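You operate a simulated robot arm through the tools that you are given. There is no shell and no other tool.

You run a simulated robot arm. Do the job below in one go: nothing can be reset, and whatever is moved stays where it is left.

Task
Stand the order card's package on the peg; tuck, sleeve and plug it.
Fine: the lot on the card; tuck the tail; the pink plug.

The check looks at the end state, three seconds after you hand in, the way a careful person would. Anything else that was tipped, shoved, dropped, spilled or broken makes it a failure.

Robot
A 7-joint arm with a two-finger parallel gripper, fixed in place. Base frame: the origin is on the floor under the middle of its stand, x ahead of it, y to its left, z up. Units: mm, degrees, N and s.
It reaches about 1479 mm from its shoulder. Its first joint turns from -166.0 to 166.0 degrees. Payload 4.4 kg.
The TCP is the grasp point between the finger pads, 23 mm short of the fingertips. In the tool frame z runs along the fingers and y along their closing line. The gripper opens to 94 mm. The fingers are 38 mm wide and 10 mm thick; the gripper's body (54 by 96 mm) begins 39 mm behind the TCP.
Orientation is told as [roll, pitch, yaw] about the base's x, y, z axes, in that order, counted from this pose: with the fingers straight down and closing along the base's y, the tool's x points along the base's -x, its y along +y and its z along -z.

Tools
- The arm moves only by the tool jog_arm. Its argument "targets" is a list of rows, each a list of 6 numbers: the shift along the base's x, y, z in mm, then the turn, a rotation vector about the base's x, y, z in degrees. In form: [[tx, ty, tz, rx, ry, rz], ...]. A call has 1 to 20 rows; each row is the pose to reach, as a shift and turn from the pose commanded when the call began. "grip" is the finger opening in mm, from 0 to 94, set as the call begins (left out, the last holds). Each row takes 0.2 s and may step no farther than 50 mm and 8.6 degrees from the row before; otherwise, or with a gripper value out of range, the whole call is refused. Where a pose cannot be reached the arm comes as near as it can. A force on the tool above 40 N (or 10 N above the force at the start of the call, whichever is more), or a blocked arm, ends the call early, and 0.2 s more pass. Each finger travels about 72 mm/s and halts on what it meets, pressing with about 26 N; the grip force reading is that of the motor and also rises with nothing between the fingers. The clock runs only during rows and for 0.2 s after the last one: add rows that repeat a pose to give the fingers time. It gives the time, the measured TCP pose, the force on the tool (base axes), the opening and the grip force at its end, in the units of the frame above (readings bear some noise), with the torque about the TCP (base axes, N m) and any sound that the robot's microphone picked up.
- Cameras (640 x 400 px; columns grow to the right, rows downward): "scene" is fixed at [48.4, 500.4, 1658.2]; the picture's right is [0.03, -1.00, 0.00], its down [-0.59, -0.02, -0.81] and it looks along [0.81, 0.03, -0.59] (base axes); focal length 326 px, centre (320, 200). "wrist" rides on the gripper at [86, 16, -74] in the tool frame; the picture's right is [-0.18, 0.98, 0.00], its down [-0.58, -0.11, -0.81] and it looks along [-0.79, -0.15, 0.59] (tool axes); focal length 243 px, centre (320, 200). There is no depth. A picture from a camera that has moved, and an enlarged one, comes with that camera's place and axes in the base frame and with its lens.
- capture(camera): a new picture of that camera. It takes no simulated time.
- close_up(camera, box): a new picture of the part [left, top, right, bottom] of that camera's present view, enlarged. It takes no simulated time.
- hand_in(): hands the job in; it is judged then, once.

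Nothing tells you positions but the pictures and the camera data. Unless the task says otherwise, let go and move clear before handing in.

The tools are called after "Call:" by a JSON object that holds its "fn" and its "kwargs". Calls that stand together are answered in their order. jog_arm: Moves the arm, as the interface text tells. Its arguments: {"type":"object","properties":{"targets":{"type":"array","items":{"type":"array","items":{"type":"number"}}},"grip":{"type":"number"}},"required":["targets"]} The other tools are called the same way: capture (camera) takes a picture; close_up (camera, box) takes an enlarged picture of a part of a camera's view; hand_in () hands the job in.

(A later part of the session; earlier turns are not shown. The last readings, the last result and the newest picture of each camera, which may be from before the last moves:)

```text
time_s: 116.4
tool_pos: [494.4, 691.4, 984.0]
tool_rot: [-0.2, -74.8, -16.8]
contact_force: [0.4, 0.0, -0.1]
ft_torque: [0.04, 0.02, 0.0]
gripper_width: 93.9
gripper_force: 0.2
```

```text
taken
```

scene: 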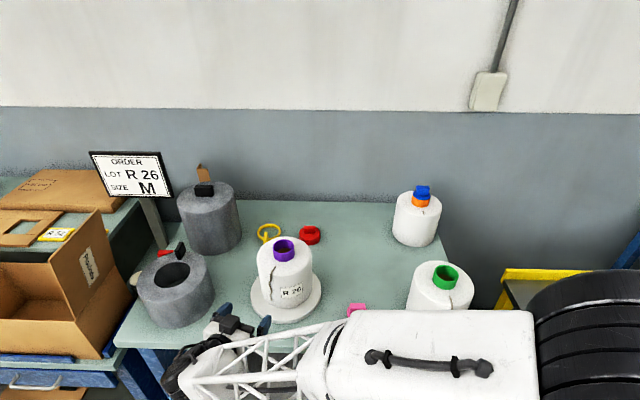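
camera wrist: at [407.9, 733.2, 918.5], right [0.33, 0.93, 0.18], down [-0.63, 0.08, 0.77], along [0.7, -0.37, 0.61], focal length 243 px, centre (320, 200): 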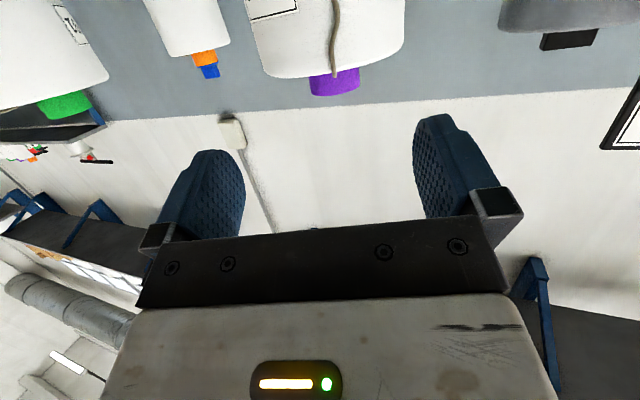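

Call:
{"fn": "close_up", "kwargs": {"camera": "wrist", "box": [250, 0, 420, 110]}}

Call:
{"fn": "close_up", "kwargs": {"camera": "scene", "box": [200, 225, 340, 345]}}

```text
3.64 times, centred on (335, 55) of wrist
camera zoom: at [407.9, 733.2, 918.5], right [0.33, 0.93, 0.18], down [-0.63, 0.08, 0.77], along [0.7, -0.37, 0.61], focal length 882 px, centre (266, 727)
```

zoom: 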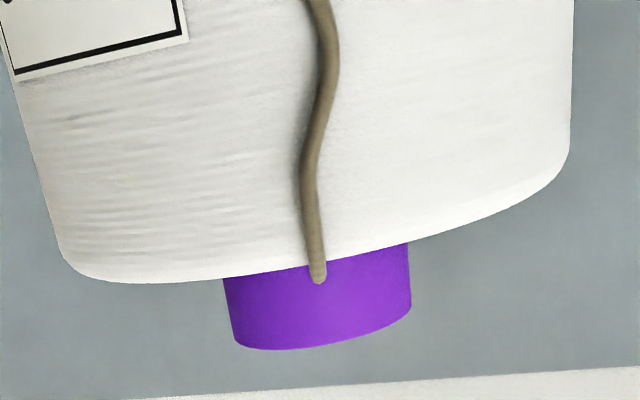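

```text
3.33 times, centred on (270, 285) of scene
camera zoom: at [48.4, 500.4, 1658.2], right [0.03, -1.0, 0.0], down [-0.59, -0.02, -0.81], along [0.81, 0.03, -0.59], focal length 1085 px, centre (487, -83)
```

zoom: 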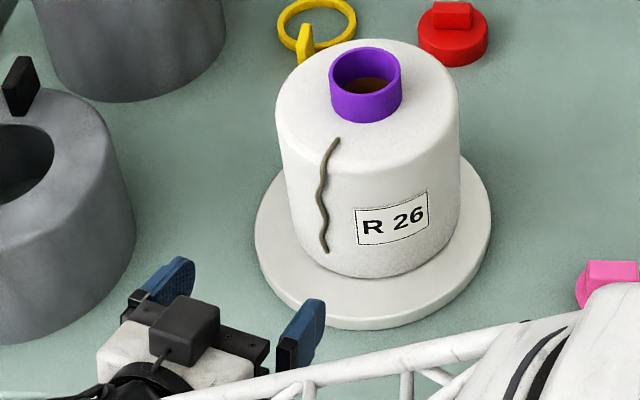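

The view from below shows the cord standing about 6–10 mm clear of the rounded shoulder near (638, 654, 972). That is a much better pinch point, so I'll come in there at 45°, inward and down.

Call:
{"fn": "jog_arm", "kwargs": {"targets": [[20, -5, 8, 1.76, 5.74, 0], [40, -10, 16, 3.5, 11.5, 0], [60, -15, 24, 5.3, 17.2, 0], [82, -20, 31, 7, 23, 0], [102, -25, 31, 8.8, 28.7, 0], [102, -25, 31, 8.8, 28.7, 0]], "grip": 40}}

Call:
{"fn": "capture", "kwargs": {"camera": "wrist"}}

Call:
{"fn": "close_up", "kwargs": {"camera": "wrist", "box": [220, 60, 420, 240]}}

Call:
{"fn": "close_up", "kwargs": {"camera": "scene", "box": [200, 205, 340, 325]}}

```text
time_s: 117.8
tool_pos: [596.0, 663.2, 1014.1]
tool_rot: [-0.1, -44.6, -16.9]
contact_force: [-0.8, -0.4, -0.5]
ft_torque: [0.01, -0.02, 0.0]
gripper_width: 39.6
gripper_force: 0.1
```

```text
taken
camera wrist: at [491.5, 712.7, 1005.0], right [0.41, 0.9, 0.13], down [-0.18, -0.06, 0.98], along [0.89, -0.43, 0.14], focal length 243 px, centre (320, 200)
```

wrist: 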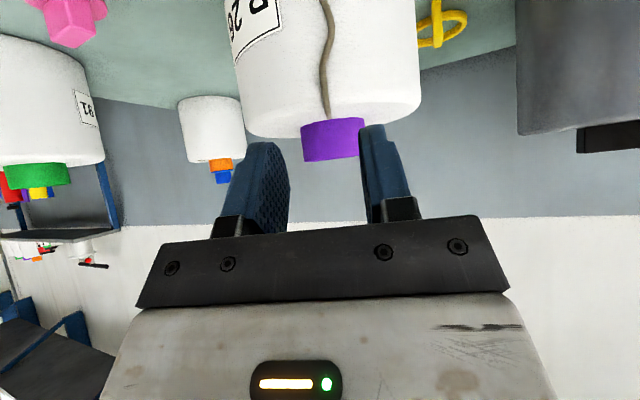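

```text
2.22 times, centred on (320, 150) of wrist
camera zoom: at [491.5, 712.7, 1005.0], right [0.41, 0.9, 0.13], down [-0.18, -0.06, 0.98], along [0.89, -0.43, 0.14], focal length 539 px, centre (320, 311)
```

zoom: 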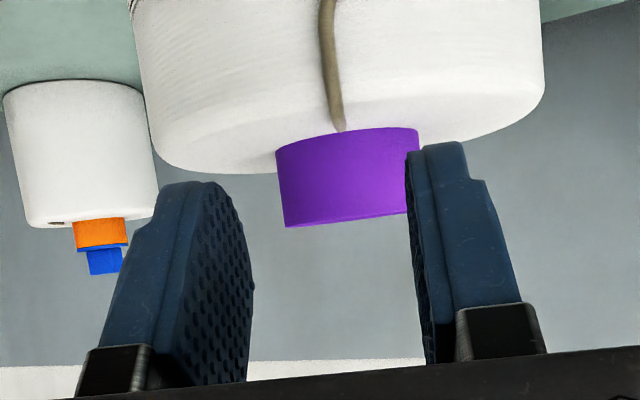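

```text
3.33 times, centred on (270, 265) of scene
camera zoom: at [48.4, 500.4, 1658.2], right [0.03, -1.0, 0.0], down [-0.59, -0.02, -0.81], along [0.81, 0.03, -0.59], focal length 1085 px, centre (487, -17)
```

zoom: 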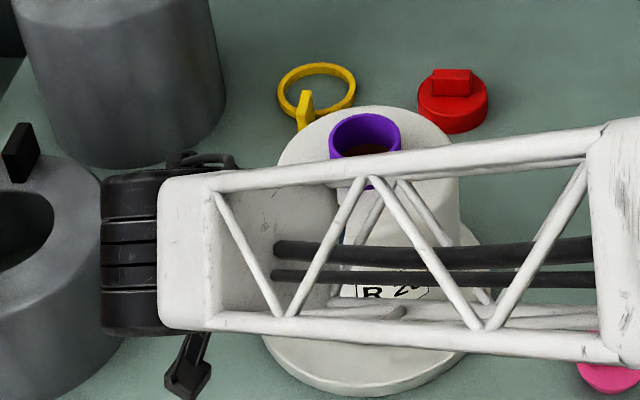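

Call:
{"fn": "jog_arm", "kwargs": {"targets": [[1.5, 4.8, 0, 0, 0, 0], [8.3, 2.7, -7.1, 0, 0, 0], [15, 0.7, -14.1, 0, 0, 0], [20.4, -1, -19.8, 0, 0, 0], [20.4, -1, -19.8, 0, 0, 0]], "grip": 26}}

Call:
{"fn": "close_up", "kwargs": {"camera": "wrist", "box": [220, 60, 420, 240]}}

```text
time_s: 119.0
tool_pos: [616.9, 665.5, 994.5]
tool_rot: [0.0, -44.6, -16.9]
contact_force: [-0.6, 0.0, 1.1]
ft_torque: [-0.02, 0.0, 0.01]
gripper_width: 25.9
gripper_force: 0.1
```

```text
2.22 times, centred on (320, 150) of wrist
camera zoom: at [512.1, 713.1, 985.9], right [0.41, 0.9, 0.13], down [-0.18, -0.06, 0.98], along [0.89, -0.43, 0.14], focal length 539 px, centre (320, 311)
```

zoom: 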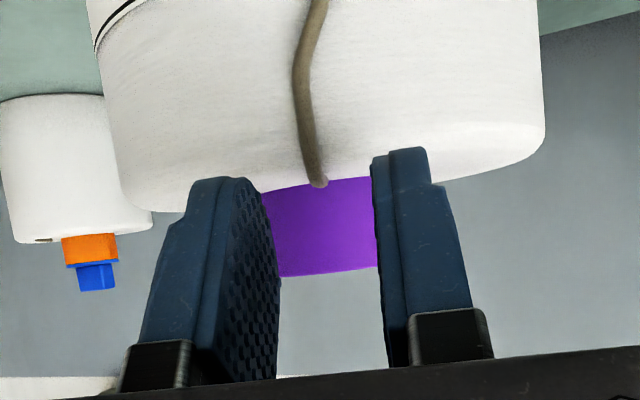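

Call:
{"fn": "jog_arm", "kwargs": {"targets": [[-0.7, -2.4, 0, 0, 0, 0], [2, -3.2, -2.8, 0, 0, 0], [4.7, -4, -5.7, 0, 0, 0], [4.7, -4, -5.7, 0, 0, 0]]}}

Call:
{"fn": "close_up", "kwargs": {"camera": "wrist", "box": [220, 60, 420, 240]}}

Call:
{"fn": "jog_arm", "kwargs": {"targets": [[1.4, -0.4, -1.4, 0, 0, 0], [1.4, -0.4, -1.4, 0, 0, 0]]}}

Call:
{"fn": "jog_arm", "kwargs": {"targets": [[1.4, -0.4, -1.4, 0, 0, 0], [1.4, -0.4, -1.4, 0, 0, 0]]}}

```text
time_s: 120.0
tool_pos: [622.3, 660.0, 988.3]
tool_rot: [0.0, -44.6, -16.9]
contact_force: [0.4, 0.6, 0.4]
ft_torque: [0.04, -0.03, 0.02]
gripper_width: 26.0
gripper_force: 0.0
```

```text
2.22 times, centred on (320, 150) of wrist
camera zoom: at [516.9, 709.3, 979.8], right [0.41, 0.9, 0.13], down [-0.18, -0.06, 0.98], along [0.89, -0.43, 0.14], focal length 539 px, centre (320, 311)
```

zoom: 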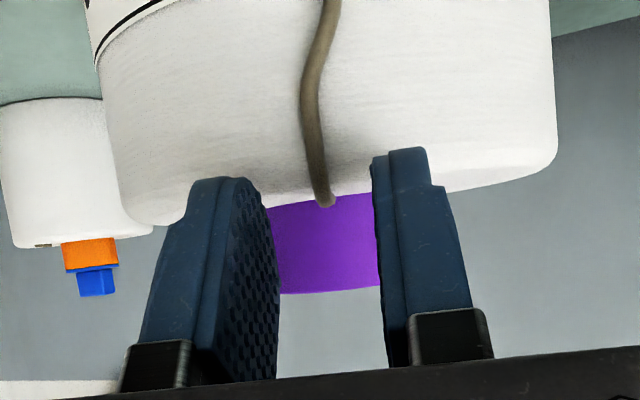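

```text
time_s: 120.6
tool_pos: [624.5, 660.9, 986.9]
tool_rot: [-0.2, -44.6, -16.9]
contact_force: [0.3, 1.1, 0.1]
ft_torque: [0.02, 0.02, 0.02]
gripper_width: 26.1
gripper_force: 0.1
```

```text
time_s: 121.2
tool_pos: [623.6, 660.0, 986.1]
tool_rot: [0.0, -44.7, -16.8]
contact_force: [-0.5, 0.7, 0.2]
ft_torque: [0.0, -0.04, 0.01]
gripper_width: 25.9
gripper_force: 0.1
```

Call:
{"fn": "jog_arm", "kwargs": {"targets": [[1.4, -0.4, -1.4, 0, 0, 0], [1.4, -0.4, -1.4, 0, 0, 0]]}}

Call:
{"fn": "jog_arm", "kwargs": {"targets": [[1.4, -0.4, -1.4, 0, 0, 0], [1.4, -0.4, -1.4, 0, 0, 0]]}}

Call:
{"fn": "jog_arm", "kwargs": {"targets": [[1.4, -0.4, -1.4, 0, 0, 0], [1.4, -0.4, -1.4, 0, 0, 0]]}}

Call:
{"fn": "jog_arm", "kwargs": {"targets": [[1.4, -0.4, -1.4, 0, 0, 0], [1.4, -0.4, -1.4, 0, 0, 0]]}}

Call:
{"fn": "close_up", "kwargs": {"camera": "wrist", "box": [220, 60, 420, 240]}}

```text
time_s: 121.8
tool_pos: [625.1, 659.0, 985.2]
tool_rot: [0.0, -44.7, -17.0]
contact_force: [0.4, -0.3, 0.6]
ft_torque: [0.01, -0.02, 0.01]
gripper_width: 26.2
gripper_force: 0.1
```

```text
time_s: 122.4
tool_pos: [626.6, 659.3, 983.5]
tool_rot: [0.0, -44.7, -16.9]
contact_force: [-11.0, 2.8, 7.2]
ft_torque: [-0.1, 0.09, -0.22]
gripper_width: 26.8
gripper_force: 0.6
```

```text
time_s: 123.0
tool_pos: [626.5, 659.6, 983.8]
tool_rot: [0.1, -44.9, -17.0]
contact_force: [-12.7, 0.3, 5.2]
ft_torque: [-0.03, 0.09, -0.24]
gripper_width: 27.9
gripper_force: 1.9
stopped in row 2: the force on the tool passed its limit at 42 N (the readings are from after the stop); the commanded pose is now the measured one
```

```text
time_s: 123.5
tool_pos: [627.4, 661.9, 983.8]
tool_rot: [0.2, -44.9, -17.1]
contact_force: [-8.1, 1.5, 6.7]
ft_torque: [-0.06, 0.03, -0.17]
gripper_width: 26.5
gripper_force: 0.6
stopped in row 2: the force on the tool passed its limit at 42 N (the readings are from after the stop); the commanded pose is now the measured one
```

```text
2.22 times, centred on (320, 150) of wrist
camera zoom: at [523.3, 709.8, 976.0], right [0.41, 0.9, 0.13], down [-0.18, -0.06, 0.98], along [0.89, -0.43, 0.14], focal length 539 px, centre (320, 311)
```

zoom: 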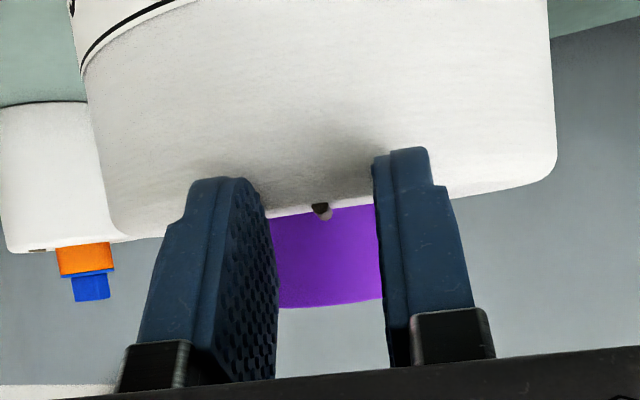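

The hanging part of the cord has vanished from the side; only a short stub on top is visible, like the orange package's. I'll back off and look carefully.

Call:
{"fn": "jog_arm", "kwargs": {"targets": [[-6.8, 2.1, 7.1, 0, 0, 0], [-20, 6.2, 21, 0, 0, 0], [-40, 12.4, 42, 0, 0, 0], [-60, 18.6, 70, 0, 0, 0], [-75, 23, 100, 0, 0, 0], [-75, 23, 100, 0, 0, 0]]}}

Call:
{"fn": "capture", "kwargs": {"camera": "wrist"}}

Call:
{"fn": "close_up", "kwargs": {"camera": "scene", "box": [230, 205, 340, 325]}}

```text
time_s: 124.9
tool_pos: [553.5, 684.3, 1081.4]
tool_rot: [0.2, -44.7, -16.9]
contact_force: [0.4, -0.1, 0.0]
ft_torque: [0.01, 0.01, -0.02]
gripper_width: 26.1
gripper_force: 0.1
```

```text
taken
camera wrist: at [449.1, 732.3, 1072.1], right [0.41, 0.9, 0.13], down [-0.18, -0.06, 0.98], along [0.89, -0.43, 0.14], focal length 243 px, centre (320, 200)
```

wrist: 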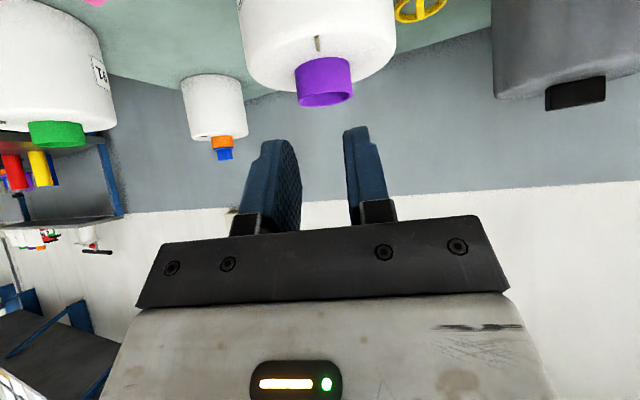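

```text
3.33 times, centred on (285, 265) of scene
camera zoom: at [48.4, 500.4, 1658.2], right [0.03, -1.0, 0.0], down [-0.59, -0.02, -0.81], along [0.81, 0.03, -0.59], focal length 1085 px, centre (437, -17)
```

zoom: 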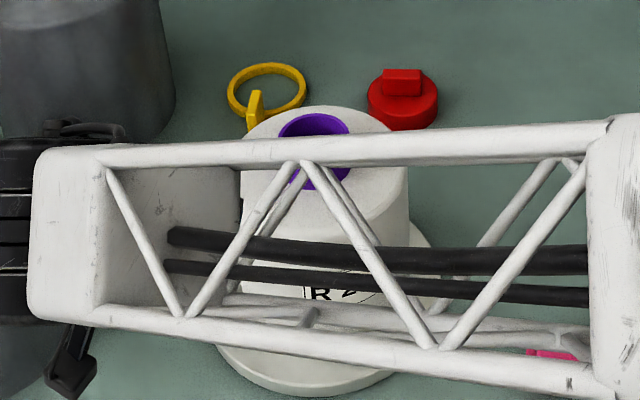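

The cord now shows only the short stub, like on the finished orange package, so pressing it at the shoulder seems to have tucked it. I'll straighten the gripper and look at it from above.

Call:
{"fn": "jog_arm", "kwargs": {"targets": [[10, 0, 25, 1.1, 7.4, 2.7], [20, -5, 45, 2.2, 14.8, 5.4], [40, -12, 50, 3.3, 22.2, 8], [60, -20, 50, 4.4, 29.6, 10.7], [85, -30, 50, 5.5, 37, 13.4], [110, -40, 50, 6.64, 44.5, 16.1], [136, -50, 50, 6.64, 44.5, 16.1], [136, -50, 50, 6.64, 44.5, 16.1]], "grip": 94}}

Call:
{"fn": "capture", "kwargs": {"camera": "wrist"}}

Call:
{"fn": "close_up", "kwargs": {"camera": "wrist", "box": [200, 0, 440, 150]}}

Call:
{"fn": "close_up", "kwargs": {"camera": "scene", "box": [230, 205, 340, 335]}}

```text
time_s: 126.7
tool_pos: [688.7, 632.7, 1132.6]
tool_rot: [0.1, 0.1, 0.0]
contact_force: [0.4, -0.3, -0.8]
ft_torque: [0.0, 0.01, -0.01]
gripper_width: 94.0
gripper_force: 0.1
```

```text
taken
camera wrist: at [601.6, 648.1, 1206.6], right [0.18, 0.98, 0.0], down [0.58, -0.11, 0.8], along [0.79, -0.15, -0.59], focal length 243 px, centre (320, 200)
```

wrist: 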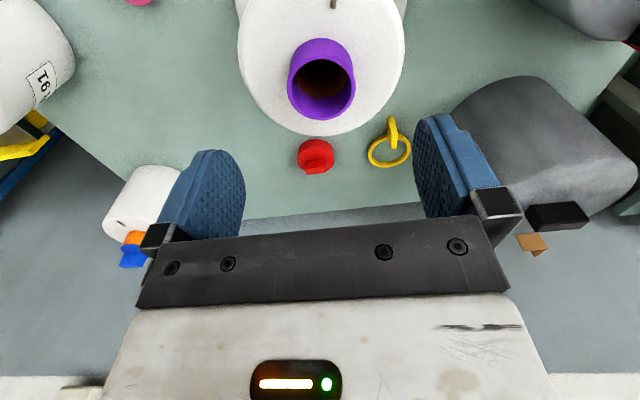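

```text
2.67 times, centred on (320, 75) of wrist
camera zoom: at [601.6, 648.1, 1206.6], right [0.18, 0.98, 0.0], down [0.58, -0.11, 0.8], along [0.79, -0.15, -0.59], focal length 647 px, centre (320, 533)
```

zoom: 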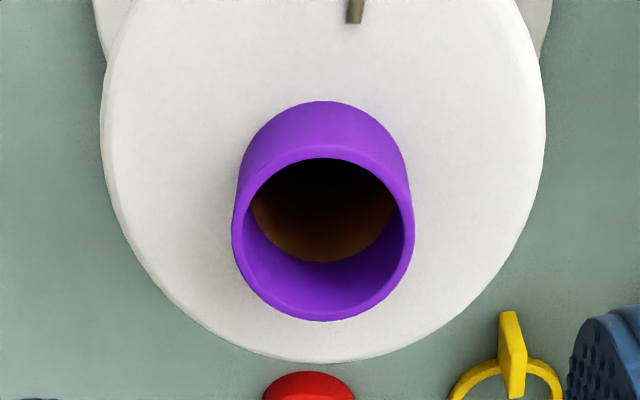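

```text
3.08 times, centred on (285, 270) of scene
camera zoom: at [48.4, 500.4, 1658.2], right [0.03, -1.0, 0.0], down [-0.59, -0.02, -0.81], along [0.81, 0.03, -0.59], focal length 1002 px, centre (428, -15)
```

zoom: 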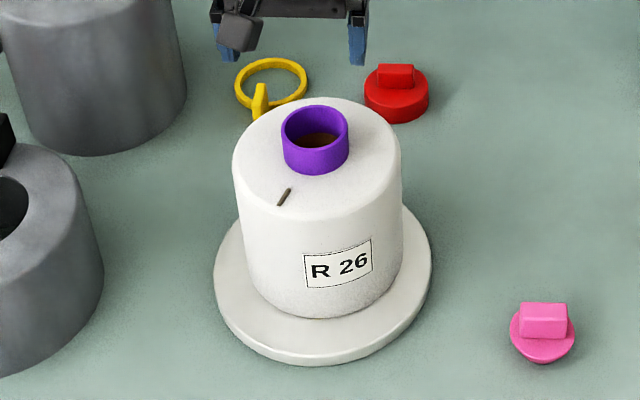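

The tail is tucked: only the stub remains, matching the orange package, and nothing is loose on the table. Next is the sleeve, so I'll hover over the front holed sleeve to inspect its hole, handle and inner wall.

Call:
{"fn": "jog_arm", "kwargs": {"targets": [[-9, 45, -6, 0, 0, 0], [-18, 90, -12, 0, 0, 0], [-27, 135, -18, 0, 0, 0], [-36, 180, -24, 0, 0, 0], [-45, 225, -30, 0, 0, 0], [-54, 270, -36, 0, 0, 0], [-63, 316, -42, 0, 0, 0], [-63, 316, -42, 0, 0, 0]]}}

Call:
{"fn": "capture", "kwargs": {"camera": "wrist"}}

Call:
{"fn": "close_up", "kwargs": {"camera": "wrist", "box": [200, 0, 440, 160]}}

```text
time_s: 128.5
tool_pos: [624.8, 950.8, 1089.3]
tool_rot: [0.1, 0.1, 0.1]
contact_force: [-0.6, -0.2, 0.0]
ft_torque: [-0.04, -0.01, 0.03]
gripper_width: 94.2
gripper_force: 0.0
```

```text
taken
camera wrist: at [538.2, 966.0, 1163.6], right [0.18, 0.98, 0.0], down [0.58, -0.11, 0.81], along [0.79, -0.15, -0.59], focal length 243 px, centre (320, 200)
```

wrist: 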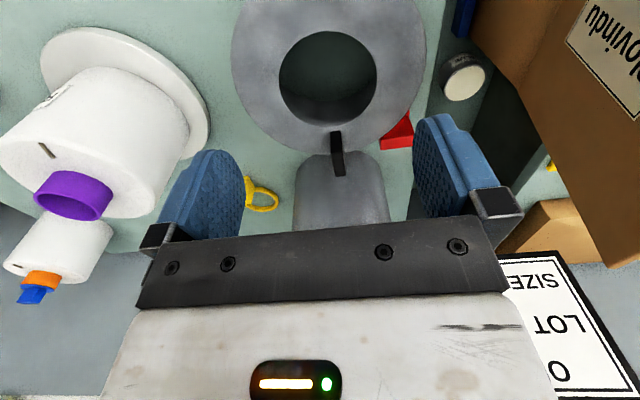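

```text
2.50 times, centred on (320, 80) of wrist
camera zoom: at [538.2, 966.0, 1163.6], right [0.18, 0.98, 0.0], down [0.58, -0.11, 0.81], along [0.79, -0.15, -0.59], focal length 606 px, centre (320, 500)
```

zoom: 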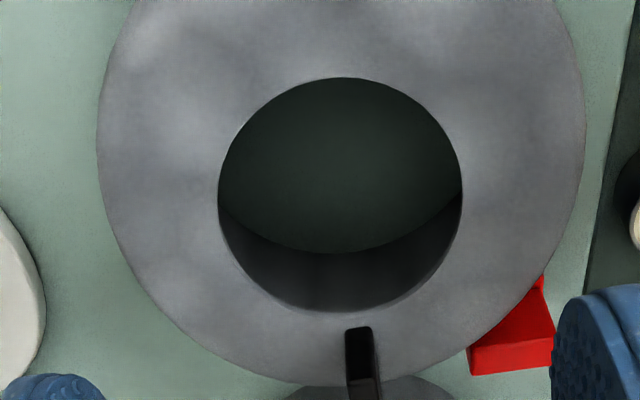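

Call:
{"fn": "close_up", "kwargs": {"camera": "wrist", "box": [290, 110, 380, 190]}}

Call:
{"fn": "close_up", "kwargs": {"camera": "scene", "box": [130, 230, 220, 335]}}

```text
5.00 times, centred on (335, 150) of wrist
camera zoom: at [538.2, 966.0, 1163.6], right [0.18, 0.98, 0.0], down [0.58, -0.11, 0.81], along [0.79, -0.15, -0.59], focal length 1213 px, centre (245, 450)
```

zoom: 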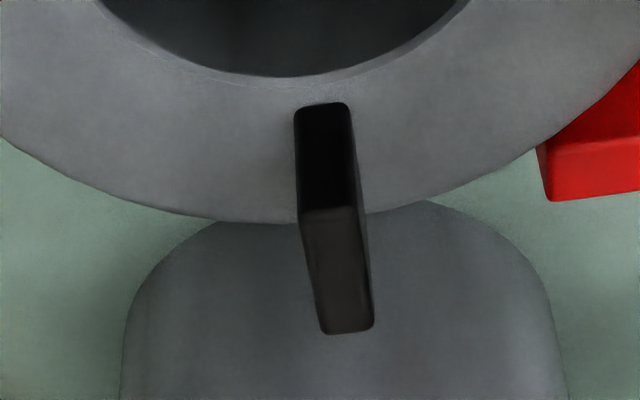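

```text
3.81 times, centred on (175, 282) of scene
camera zoom: at [48.4, 500.4, 1658.2], right [0.03, -1.0, 0.0], down [-0.59, -0.02, -0.81], along [0.81, 0.03, -0.59], focal length 1240 px, centre (872, -114)
```

zoom: 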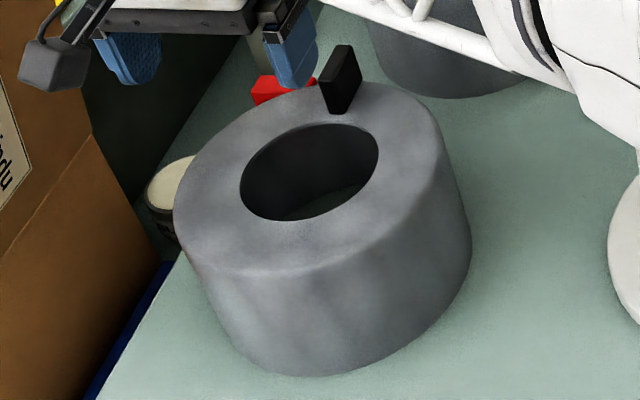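

Call:
{"fn": "close_up", "kwargs": {"camera": "wrist", "box": [340, 20, 520, 160]}}

Call:
{"fn": "close_up", "kwargs": {"camera": "scene", "box": [120, 225, 200, 300]}}

```text
2.86 times, centred on (430, 90) of wrist
camera zoom: at [538.2, 966.0, 1163.6], right [0.18, 0.98, 0.0], down [0.58, -0.11, 0.81], along [0.79, -0.15, -0.59], focal length 693 px, centre (6, 514)
```

zoom: 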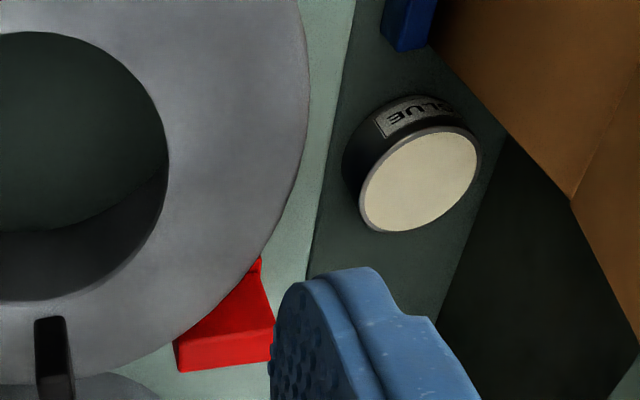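

```text
5.33 times, centred on (160, 262) of scene
camera zoom: at [48.4, 500.4, 1658.2], right [0.03, -1.0, 0.0], down [-0.59, -0.02, -0.81], along [0.81, 0.03, -0.59], focal length 1737 px, centre (1173, -133)
```

zoom: 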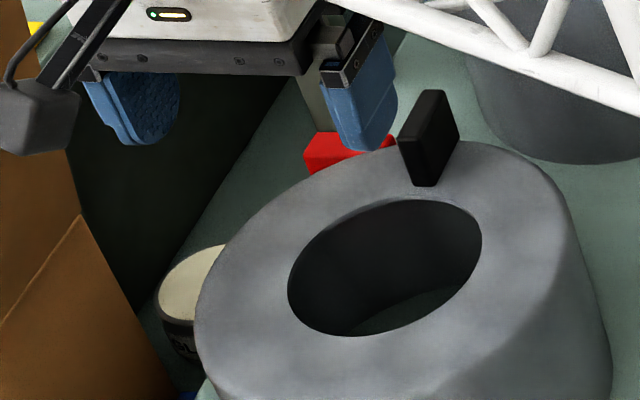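

The sleeve is thin-walled, with a hole of about 97 mm and an outer diameter of about 197 mm, centred near (667, 950). Its upright handle plate spans about x 724–764, y 944–956, z 925–962. I'll turn the gripper 90° so it closes along the plate's length, which resists tilting best.

Call:
{"fn": "jog_arm", "kwargs": {"targets": [[10.8, 0, -3.5, 0, 0, 8.18], [21.6, 0, -7, 0, 0, 16.36], [32.4, 0, -10.5, 0, 0, 24.54], [43.2, 0, -14, 0, 0, 32.72], [54, 0, -17.5, 0, 0, 40.9], [64.8, 0, -21, 0, 0, 49.1], [75.6, 0, -24.5, 0, 0, 57.3], [86.4, 0, -28, 0, 0, 65.5], [97.2, 0, -31.5, 0, 0, 73.6], [108, 0, -35, 0, 0, 81.8], [119, 0, -38.5, 0, 0, 90], [119, 0, -38.5, 0, 0, 90]]}}

Call:
{"fn": "capture", "kwargs": {"camera": "wrist"}}

Call:
{"fn": "close_up", "kwargs": {"camera": "wrist", "box": [220, 0, 420, 140]}}

Call:
{"fn": "capture", "kwargs": {"camera": "scene"}}

```text
time_s: 131.1
tool_pos: [745.1, 949.4, 1054.9]
tool_rot: [0.2, 0.1, 90.0]
contact_force: [-0.9, 0.0, -0.2]
ft_torque: [0.0, 0.02, -0.04]
gripper_width: 93.9
gripper_force: 0.0
```

```text
taken
camera wrist: at [728.8, 863.3, 1128.0], right [-0.98, 0.18, 0.0], down [0.11, 0.58, 0.8], along [0.15, 0.79, -0.59], focal length 243 px, centre (320, 200)
```

wrist: 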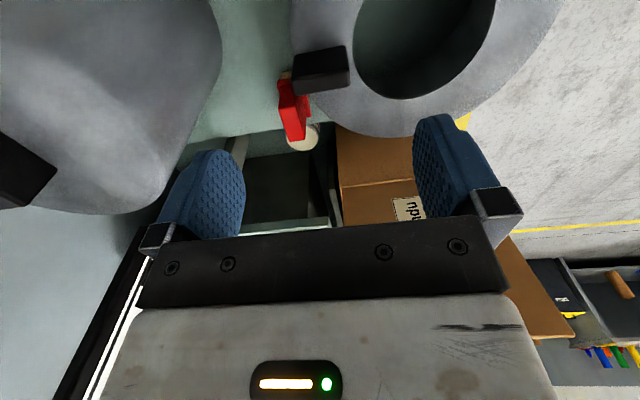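

```text
2.86 times, centred on (320, 70) of wrist
camera zoom: at [728.8, 863.3, 1128.0], right [-0.98, 0.18, 0.0], down [0.11, 0.58, 0.8], along [0.15, 0.79, -0.59], focal length 693 px, centre (320, 571)
```

zoom: 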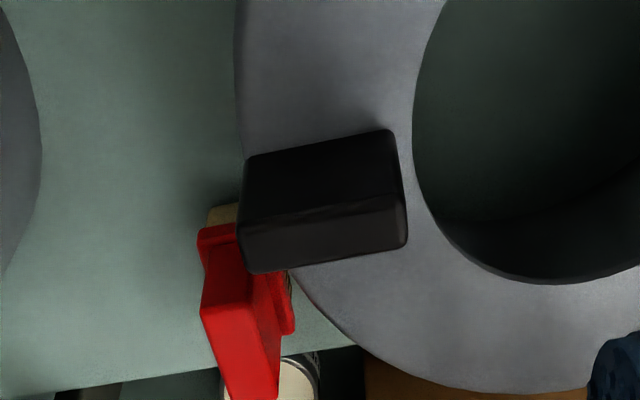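

```text
taken
```

scene: 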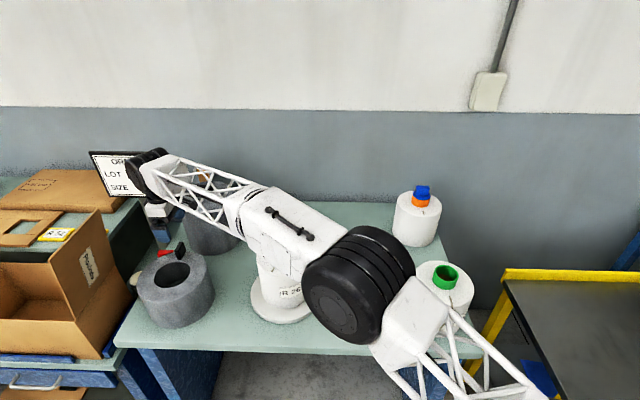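

The handle is aligned with x and centred under the gripper at (744, 949.5). I'll descend over it and close along its length.

Call:
{"fn": "jog_arm", "kwargs": {"targets": [[-0.8, 0, -30, 0, 0, 0], [-0.8, 0, -60, 0, 0, 0], [-0.8, 0, -85, 0, 0, 0], [-0.8, 0, -101, 0, 0, 0], [-0.8, 0, -101, 0, 0, 0]]}}

Call:
{"fn": "close_up", "kwargs": {"camera": "wrist", "box": [120, 40, 520, 260]}}

```text
time_s: 132.3
tool_pos: [745.8, 950.1, 951.0]
tool_rot: [0.2, 0.0, 90.0]
contact_force: [0.0, 0.1, -0.5]
ft_torque: [0.0, 0.0, -0.01]
gripper_width: 93.9
gripper_force: 0.0
```

```text
1.60 times, centred on (320, 150) of wrist
camera zoom: at [728.3, 863.5, 1024.7], right [-0.98, 0.18, 0.0], down [0.11, 0.58, 0.8], along [0.15, 0.79, -0.59], focal length 388 px, centre (320, 280)
```

zoom: 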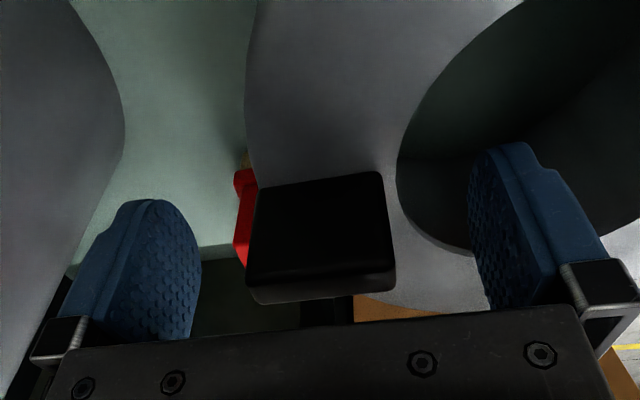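

Call:
{"fn": "jog_arm", "kwargs": {"targets": [[0, 0, 0, 0, 0, 0], [0, 0, 0, 0, 0, 0], [0, 0, 0, 0, 0, 0], [0, 0, 0, 0, 0, 0], [0, 0, 0, 0, 0, 0]], "grip": 10}}

Call:
{"fn": "jog_arm", "kwargs": {"targets": [[0, 0, 1, 0, 0, 0], [0, 0, 2, 0, 0, 0], [0, 0, 2, 0, 0, 0]]}}

Call:
{"fn": "jog_arm", "kwargs": {"targets": [[0, 0, 1, 0, 0, 0], [0, 0, 2, 0, 0, 0], [0, 0, 2, 0, 0, 0]]}}

Call:
{"fn": "close_up", "kwargs": {"camera": "scene", "box": [120, 225, 230, 335]}}

```text
time_s: 133.5
tool_pos: [743.9, 950.7, 952.6]
tool_rot: [0.2, 0.1, 90.0]
contact_force: [0.4, 0.1, 0.5]
ft_torque: [0.01, -0.09, -0.01]
gripper_width: 41.8
gripper_force: 25.8
```

```text
time_s: 134.3
tool_pos: [745.2, 949.7, 954.2]
tool_rot: [0.2, 0.1, 90.0]
contact_force: [-0.2, -0.2, 0.9]
ft_torque: [-0.01, -0.07, 0.0]
gripper_width: 41.5
gripper_force: 26.0
```

```text
time_s: 135.1
tool_pos: [745.4, 949.0, 955.4]
tool_rot: [0.3, 0.1, 90.0]
contact_force: [0.3, 0.2, -0.2]
ft_torque: [0.01, -0.1, 0.03]
gripper_width: 41.7
gripper_force: 25.8
```

```text
3.64 times, centred on (175, 280) of scene
camera zoom: at [48.4, 500.4, 1658.2], right [0.03, -1.0, 0.0], down [-0.59, -0.02, -0.81], along [0.81, 0.03, -0.59], focal length 1184 px, centre (847, -91)
```

zoom: 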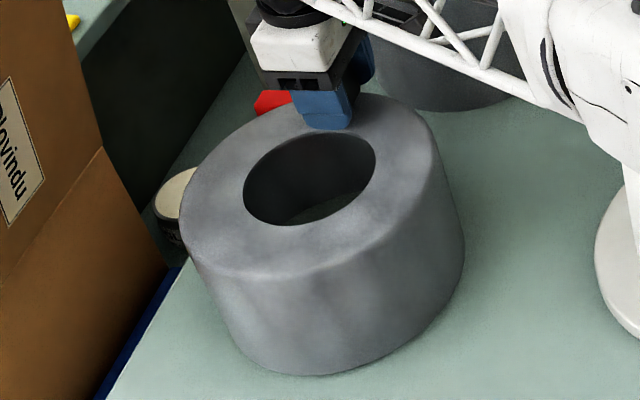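

Call:
{"fn": "jog_arm", "kwargs": {"targets": [[0, 0, 2, 0, 0, 0], [0, 0, 4, 0, 0, 0], [0, 0, 6, 0, 0, 0], [0, 0, 6, 0, 0, 0]]}}

Call:
{"fn": "close_up", "kwargs": {"camera": "scene", "box": [120, 225, 230, 335]}}

Call:
{"fn": "close_up", "kwargs": {"camera": "wrist", "box": [120, 40, 520, 260]}}

```text
time_s: 136.1
tool_pos: [745.0, 949.1, 963.7]
tool_rot: [0.1, 0.1, 90.0]
contact_force: [-0.2, 1.4, 0.2]
ft_torque: [0.02, -0.01, 0.02]
gripper_width: 41.7
gripper_force: 26.2
```

```text
3.64 times, centred on (175, 280) of scene
camera zoom: at [48.4, 500.4, 1658.2], right [0.03, -1.0, 0.0], down [-0.59, -0.02, -0.81], along [0.81, 0.03, -0.59], focal length 1184 px, centre (847, -91)
```

zoom: 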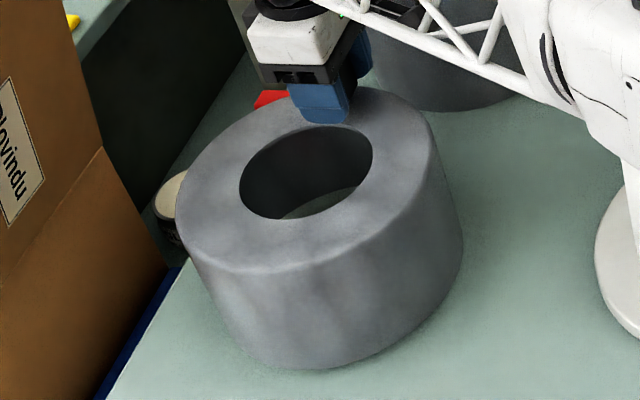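

```text
1.60 times, centred on (320, 150) of wrist
camera zoom: at [727.8, 862.9, 1036.7], right [-0.98, 0.18, 0.0], down [0.11, 0.58, 0.81], along [0.15, 0.79, -0.59], focal length 388 px, centre (320, 280)
```

zoom: 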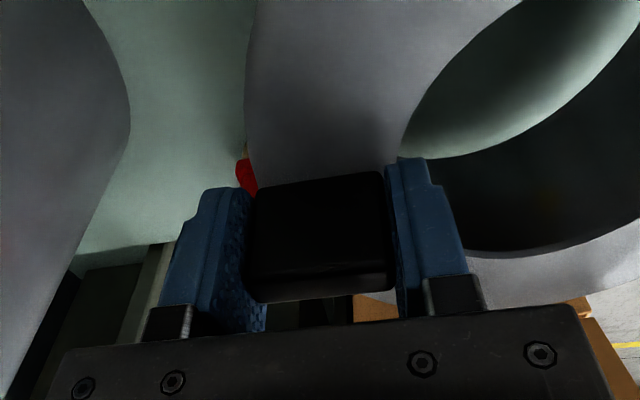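

The sleeve lifts easily and is very light. I'll raise it straight up, well above the package height, and check its attitude.

Call:
{"fn": "jog_arm", "kwargs": {"targets": [[0, 0, 4, 0, 0, 0], [0, 0, 12, 0, 0, 0], [0, 0, 24, 0, 0, 0], [0, 0, 40, 0, 0, 0], [0, 0, 56, 0, 0, 0], [0, 0, 72, 0, 0, 0], [0, 0, 88, 0, 0, 0], [0, 0, 104, 0, 0, 0], [0, 0, 120, 0, 0, 0], [0, 0, 136, 0, 0, 0], [0, 0, 152, 0, 0, 0], [0, 0, 168, 0, 0, 0], [0, 0, 184, 0, 0, 0], [0, 0, 198, 0, 0, 0], [0, 0, 208, 0, 0, 0], [0, 0, 214, 0, 0, 0], [0, 0, 216, 0, 0, 0]]}}

Call:
{"fn": "capture", "kwargs": {"camera": "scene"}}

Call:
{"fn": "capture", "kwargs": {"camera": "wrist"}}

```text
time_s: 139.7
tool_pos: [743.8, 948.1, 1178.7]
tool_rot: [0.2, 0.1, 90.0]
contact_force: [0.1, -0.9, -1.2]
ft_torque: [0.01, -0.1, 0.0]
gripper_width: 41.9
gripper_force: 26.5
```

```text
taken
```

scene: 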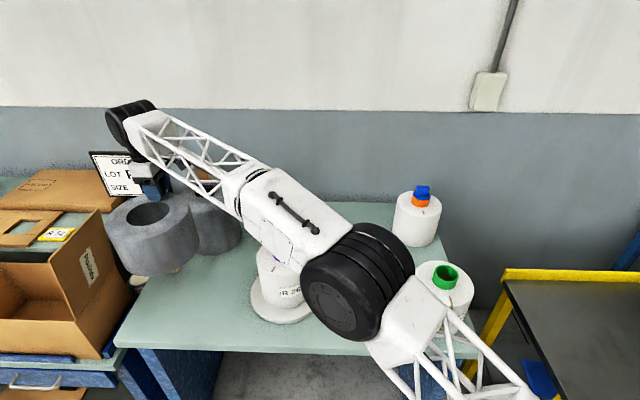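

```text
taken
camera wrist: at [728.3, 862.8, 1251.9], right [-0.98, 0.18, 0.0], down [0.11, 0.58, 0.81], along [0.15, 0.79, -0.59], focal length 243 px, centre (320, 200)
```

wrist: 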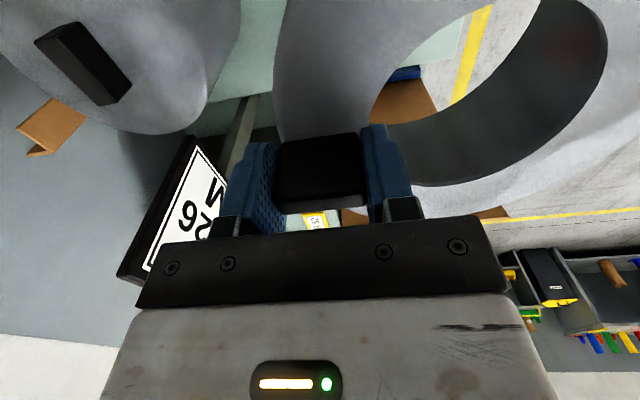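

Call:
{"fn": "close_up", "kwargs": {"camera": "scene", "box": [90, 150, 250, 290]}}

```text
2.86 times, centred on (170, 220) of scene
camera zoom: at [48.4, 500.4, 1658.2], right [0.03, -1.0, 0.0], down [-0.59, -0.02, -0.81], along [0.81, 0.03, -0.59], focal length 930 px, centre (749, 143)
```

zoom: 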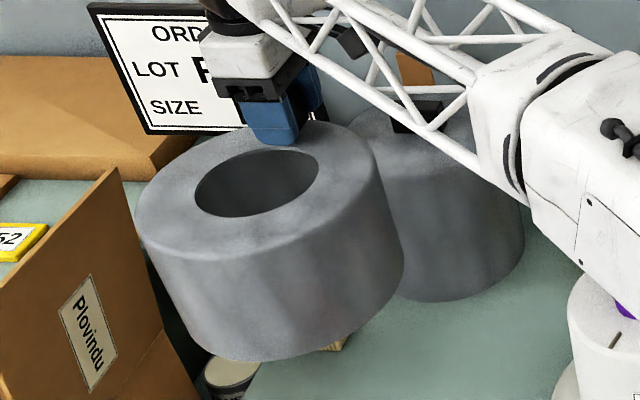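

The sleeve hangs level. I'll carry it over the package, aiming the sleeve axis at about (717, 628.5), in stages with checks.

Call:
{"fn": "jog_arm", "kwargs": {"targets": [[2, -10, 0, 0, 0, 0], [5, -30, 0, 0, 0, 0], [10, -60, 0, 0, 0, 0], [15, -95, 0, 0, 0, 0], [21, -130, 0, 0, 0, 0], [26, -165, 0, 0, 0, 0], [32, -200, 0, 0, 0, 0], [37, -230, 0, 0, 0, 0], [41, -255, 0, 0, 0, 0], [43, -265, 0, 0, 0, 0], [43, -265, 0, 0, 0, 0]]}}

Call:
{"fn": "capture", "kwargs": {"camera": "scene"}}

Call:
{"fn": "capture", "kwargs": {"camera": "wrist"}}

```text
time_s: 142.1
tool_pos: [787.1, 683.8, 1177.7]
tool_rot: [0.1, 0.1, 90.0]
contact_force: [0.1, -0.5, -1.1]
ft_torque: [-0.01, -0.12, -0.03]
gripper_width: 41.6
gripper_force: 25.6
```

```text
taken
```

scene: 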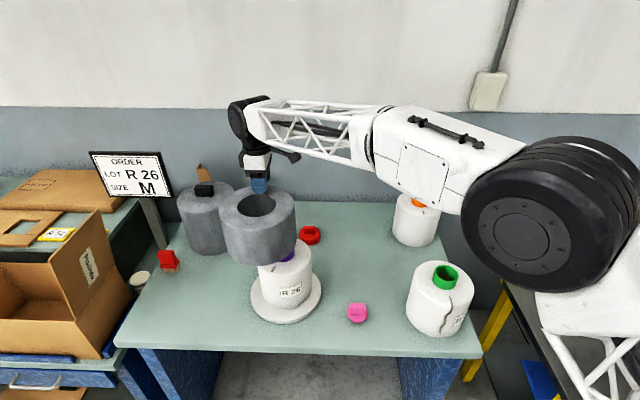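

```text
taken
camera wrist: at [770.1, 598.0, 1252.6], right [-0.98, 0.18, 0.0], down [0.11, 0.58, 0.81], along [0.15, 0.79, -0.59], focal length 243 px, centre (320, 200)
```

wrist: 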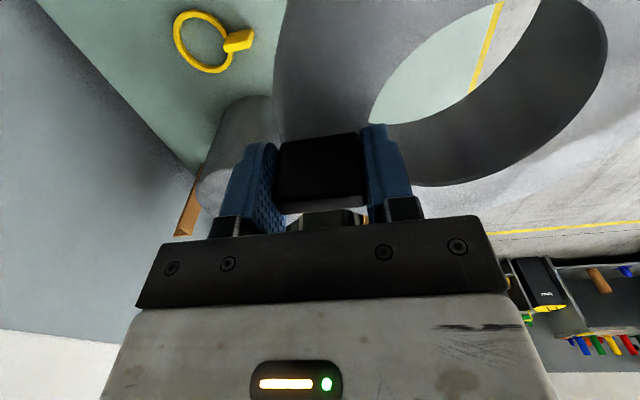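

Call:
{"fn": "jog_arm", "kwargs": {"targets": [[2, -14, 0, 0, 0, 0], [4, -30, 0, 0, 0, 0], [6, -45, 0, 0, 0, 0], [7.4, -54, 0, 0, 0, 0], [7.4, -56, 0, 0, 0, 0], [7.4, -56, 0, 0, 0, 0]]}}

Call:
{"fn": "capture", "kwargs": {"camera": "wrist"}}

Call:
{"fn": "close_up", "kwargs": {"camera": "scene", "box": [210, 170, 350, 330]}}

```text
time_s: 143.5
tool_pos: [795.1, 629.4, 1178.7]
tool_rot: [0.1, 0.1, 89.9]
contact_force: [0.1, 0.3, -0.6]
ft_torque: [0.01, -0.06, 0.01]
gripper_width: 41.4
gripper_force: 25.8
```

```text
taken
camera wrist: at [779.5, 543.0, 1252.6], right [-0.98, 0.18, 0.0], down [0.11, 0.58, 0.81], along [0.15, 0.79, -0.59], focal length 243 px, centre (320, 200)
```

wrist: 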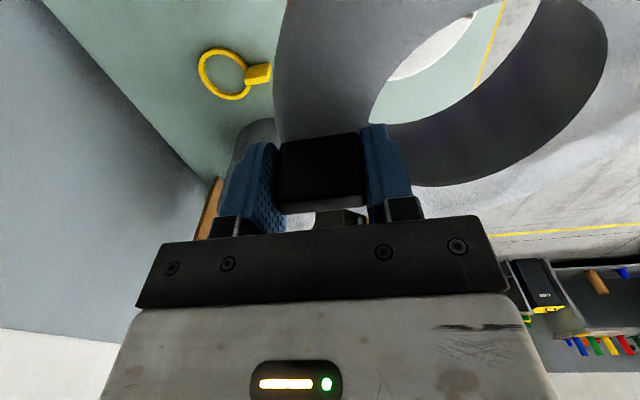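

```text
2.50 times, centred on (280, 250) of scene
camera zoom: at [48.4, 500.4, 1658.2], right [0.03, -1.0, 0.0], down [-0.59, -0.02, -0.81], along [0.81, 0.03, -0.59], focal length 814 px, centre (420, 75)
```

zoom: 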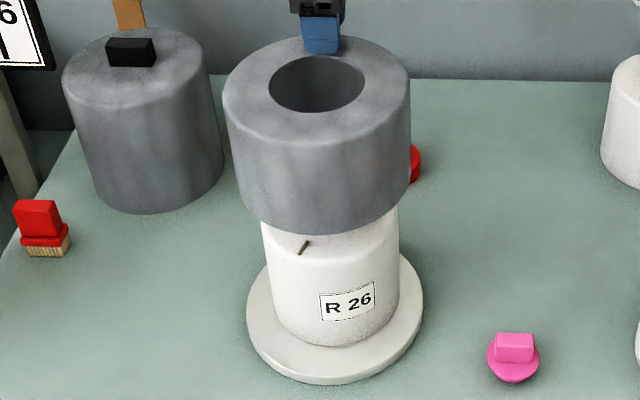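

Sleeve and package line up in the scene view within about 1–2 mm. I'll lower slowly, watching for contact as the sleeve passes the tube and then the package shoulder.

Call:
{"fn": "jog_arm", "kwargs": {"targets": [[-0.5, -1, -6, 0, 0, 0], [-0.5, -1, -14, 0, 0, 0], [-0.5, -1, -24, 0, 0, 0], [-0.5, -1, -34, 0, 0, 0], [-0.5, -1, -42, 0, 0, 0], [-0.5, -1, -48, 0, 0, 0], [-0.5, -1, -50, 0, 0, 0]]}}

Call:
{"fn": "close_up", "kwargs": {"camera": "scene", "box": [210, 170, 350, 330]}}

Call:
{"fn": "close_up", "kwargs": {"camera": "wrist", "box": [340, 0, 640, 200]}}

```text
time_s: 145.1
tool_pos: [796.1, 629.4, 1128.7]
tool_rot: [0.1, -0.1, 90.0]
contact_force: [-0.1, 0.4, 0.1]
ft_torque: [0.01, -0.06, -0.01]
gripper_width: 41.8
gripper_force: 25.8
```

```text
2.50 times, centred on (280, 250) of scene
camera zoom: at [48.4, 500.4, 1658.2], right [0.03, -1.0, 0.0], down [-0.59, -0.02, -0.81], along [0.81, 0.03, -0.59], focal length 814 px, centre (420, 75)
```

zoom: 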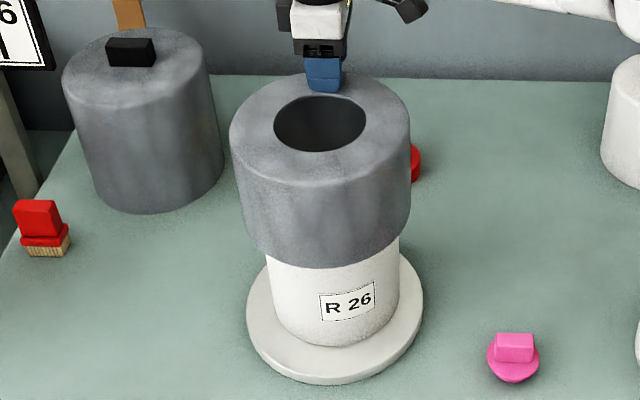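

```text
2.00 times, centred on (490, 100) of wrist
camera zoom: at [778.4, 543.3, 1201.9], right [-0.98, 0.18, 0.0], down [0.11, 0.58, 0.81], along [0.15, 0.79, -0.59], focal length 485 px, centre (-20, 400)
```

zoom: 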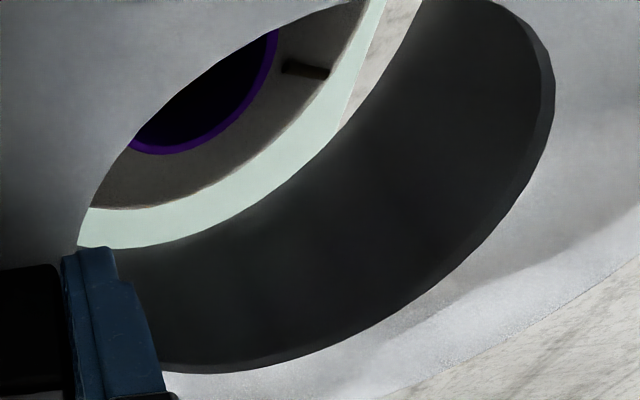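

Seen through the hole, the tube and sleeve centres agree within about 2 mm and there is an even gap. I'll keep lowering in small steps.

Call:
{"fn": "jog_arm", "kwargs": {"targets": [[0, 0, -4, 0, 0, 0], [0, 0, -8, 0, 0, 0], [0, 0, -12, 0, 0, 0], [0, 0, -16, 0, 0, 0], [0, 0, -16, 0, 0, 0]]}}

Call:
{"fn": "jog_arm", "kwargs": {"targets": [[0, 0, -4, 0, 0, 0], [0, 0, -9, 0, 0, 0], [0, 0, -14, 0, 0, 0], [0, 0, -19, 0, 0, 0], [0, 0, -24, 0, 0, 0], [0, 0, -24, 0, 0, 0]]}}

Call:
{"fn": "close_up", "kwargs": {"camera": "scene", "box": [210, 170, 350, 330]}}

```text
time_s: 146.3
tool_pos: [795.9, 628.1, 1112.8]
tool_rot: [0.2, 0.0, 90.0]
contact_force: [0.4, -0.1, -0.3]
ft_torque: [-0.03, -0.09, 0.04]
gripper_width: 41.8
gripper_force: 26.1
```

```text
time_s: 147.7
tool_pos: [794.7, 627.7, 1088.3]
tool_rot: [0.1, 0.1, 90.0]
contact_force: [0.0, -0.1, -1.0]
ft_torque: [0.02, -0.06, -0.02]
gripper_width: 41.9
gripper_force: 26.2
```

```text
2.50 times, centred on (280, 250) of scene
camera zoom: at [48.4, 500.4, 1658.2], right [0.03, -1.0, 0.0], down [-0.59, -0.02, -0.81], along [0.81, 0.03, -0.59], focal length 814 px, centre (420, 75)
```

zoom: 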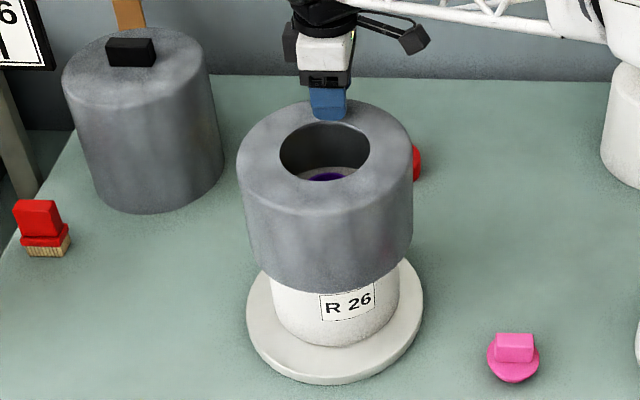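

The sleeve is now over the package body with no contact force. Continuing down.

Call:
{"fn": "jog_arm", "kwargs": {"targets": [[0, 0, -6, 0, 0, 0], [0, 0, -14, 0, 0, 0], [0, 0, -22, 0, 0, 0], [0, 0, -30, 0, 0, 0], [0, 0, -38, 0, 0, 0], [0, 0, -45, 0, 0, 0], [0, 0, -50, 0, 0, 0], [0, 0, -50, 0, 0, 0]]}}

Call:
{"fn": "close_up", "kwargs": {"camera": "scene", "box": [210, 170, 350, 330]}}

Call:
{"fn": "close_up", "kwargs": {"camera": "wrist", "box": [340, 0, 640, 200]}}

```text
time_s: 149.5
tool_pos: [795.5, 628.9, 1037.7]
tool_rot: [0.2, 0.1, 90.1]
contact_force: [0.0, -0.1, -0.3]
ft_torque: [0.03, -0.09, 0.02]
gripper_width: 41.7
gripper_force: 25.8
```

```text
2.50 times, centred on (280, 250) of scene
camera zoom: at [48.4, 500.4, 1658.2], right [0.03, -1.0, 0.0], down [-0.59, -0.02, -0.81], along [0.81, 0.03, -0.59], focal length 814 px, centre (420, 75)
```

zoom: 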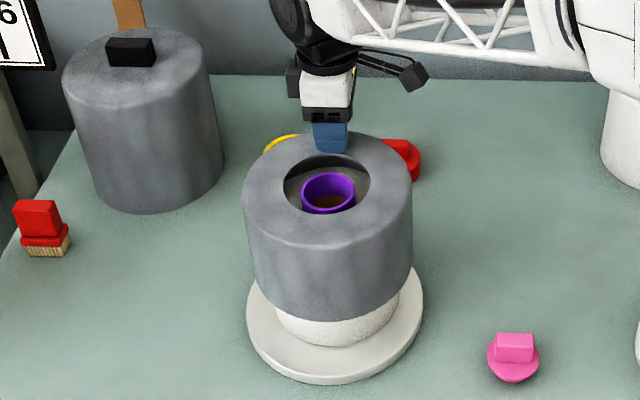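

```text
2.00 times, centred on (490, 100) of wrist
camera zoom: at [778.2, 541.8, 1111.8], right [-0.98, 0.18, 0.0], down [0.11, 0.58, 0.81], along [0.15, 0.79, -0.59], focal length 485 px, centre (-20, 400)
```

zoom: 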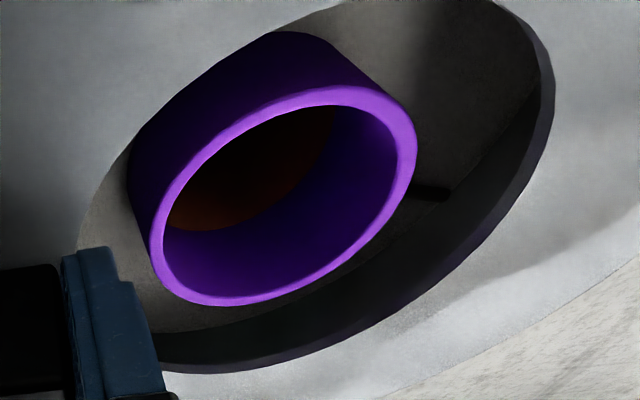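

The tube is centred in the hole. I'll lower the last bit gently until the sleeve rests.

Call:
{"fn": "jog_arm", "kwargs": {"targets": [[0, 0, -5, 0, 0, 0], [0, 0, -11, 0, 0, 0], [0, 0, -17, 0, 0, 0], [0, 0, -22, 0, 0, 0], [0, 0, -25, 0, 0, 0], [0, 0, -25, 0, 0, 0]]}}

Call:
{"fn": "jog_arm", "kwargs": {"targets": [[0, 0, -2, 0, 0, 0], [0, 0, -4, 0, 0, 0], [0, 0, -4, 0, 0, 0]]}}

Call:
{"fn": "jog_arm", "kwargs": {"targets": [[0, 0, -2, 0, 0, 0], [0, 0, -4, 0, 0, 0], [0, 0, -4, 0, 0, 0]]}}

```text
time_s: 150.9
tool_pos: [794.8, 629.3, 1014.3]
tool_rot: [0.1, 0.2, 90.0]
contact_force: [-0.1, 1.4, -1.0]
ft_torque: [0.01, -0.05, 0.0]
gripper_width: 41.9
gripper_force: 25.9
```

```text
time_s: 151.7
tool_pos: [794.4, 628.6, 1008.7]
tool_rot: [0.0, 0.1, 90.1]
contact_force: [0.1, 0.4, -0.6]
ft_torque: [0.02, -0.05, 0.0]
gripper_width: 41.7
gripper_force: 26.4
```

```text
time_s: 152.5
tool_pos: [794.3, 629.0, 1005.2]
tool_rot: [0.2, 0.1, 89.9]
contact_force: [0.5, -0.5, -1.1]
ft_torque: [0.01, -0.07, 0.0]
gripper_width: 41.7
gripper_force: 26.0
```

Call:
{"fn": "jog_arm", "kwargs": {"targets": [[0, 0, -1.5, 0, 0, 0], [0, 0, -3, 0, 0, 0], [0, 0, -3, 0, 0, 0]]}}

Call:
{"fn": "jog_arm", "kwargs": {"targets": [[0, 0, -1.5, 0, 0, 0], [0, 0, -3, 0, 0, 0], [0, 0, -3, 0, 0, 0]]}}

Call:
{"fn": "close_up", "kwargs": {"camera": "scene", "box": [210, 170, 350, 330]}}

Call:
{"fn": "close_up", "kwargs": {"camera": "wrist", "box": [340, 0, 640, 200]}}

```text
time_s: 153.3
tool_pos: [793.3, 627.7, 1002.6]
tool_rot: [0.2, 0.2, 90.0]
contact_force: [-0.8, 0.5, -0.8]
ft_torque: [0.01, -0.08, 0.0]
gripper_width: 41.5
gripper_force: 25.8
```

```text
time_s: 154.1
tool_pos: [794.2, 628.1, 1001.1]
tool_rot: [0.2, 0.1, 90.0]
contact_force: [-1.4, -1.1, 8.0]
ft_torque: [-0.35, 0.09, 0.0]
gripper_width: 41.7
gripper_force: 25.8
```

```text
2.50 times, centred on (280, 250) of scene
camera zoom: at [48.4, 500.4, 1658.2], right [0.03, -1.0, 0.0], down [-0.59, -0.02, -0.81], along [0.81, 0.03, -0.59], focal length 814 px, centre (420, 75)
```

zoom: 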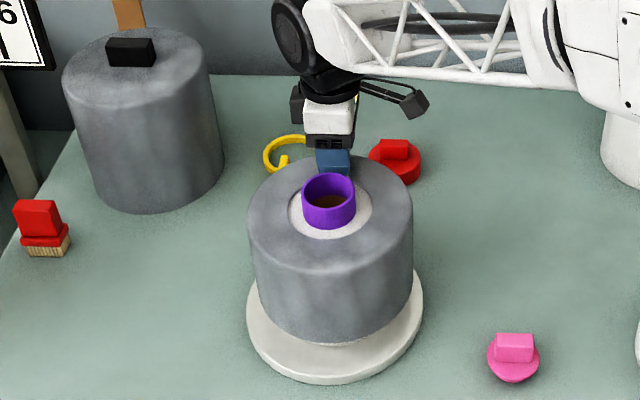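

```text
2.00 times, centred on (490, 100) of wrist
camera zoom: at [777.5, 541.0, 1073.4], right [-0.98, 0.18, 0.0], down [0.11, 0.58, 0.81], along [0.15, 0.79, -0.59], focal length 485 px, centre (-20, 400)
```

zoom: 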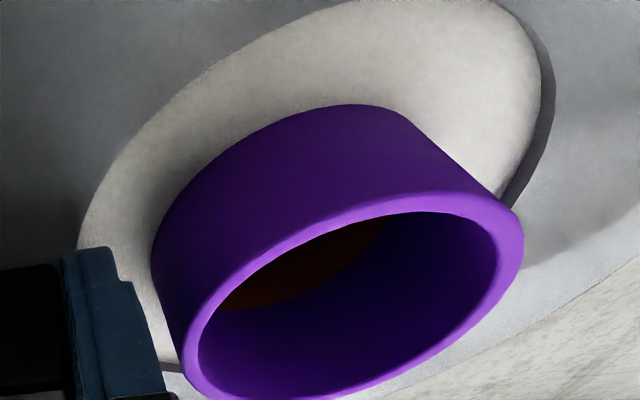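

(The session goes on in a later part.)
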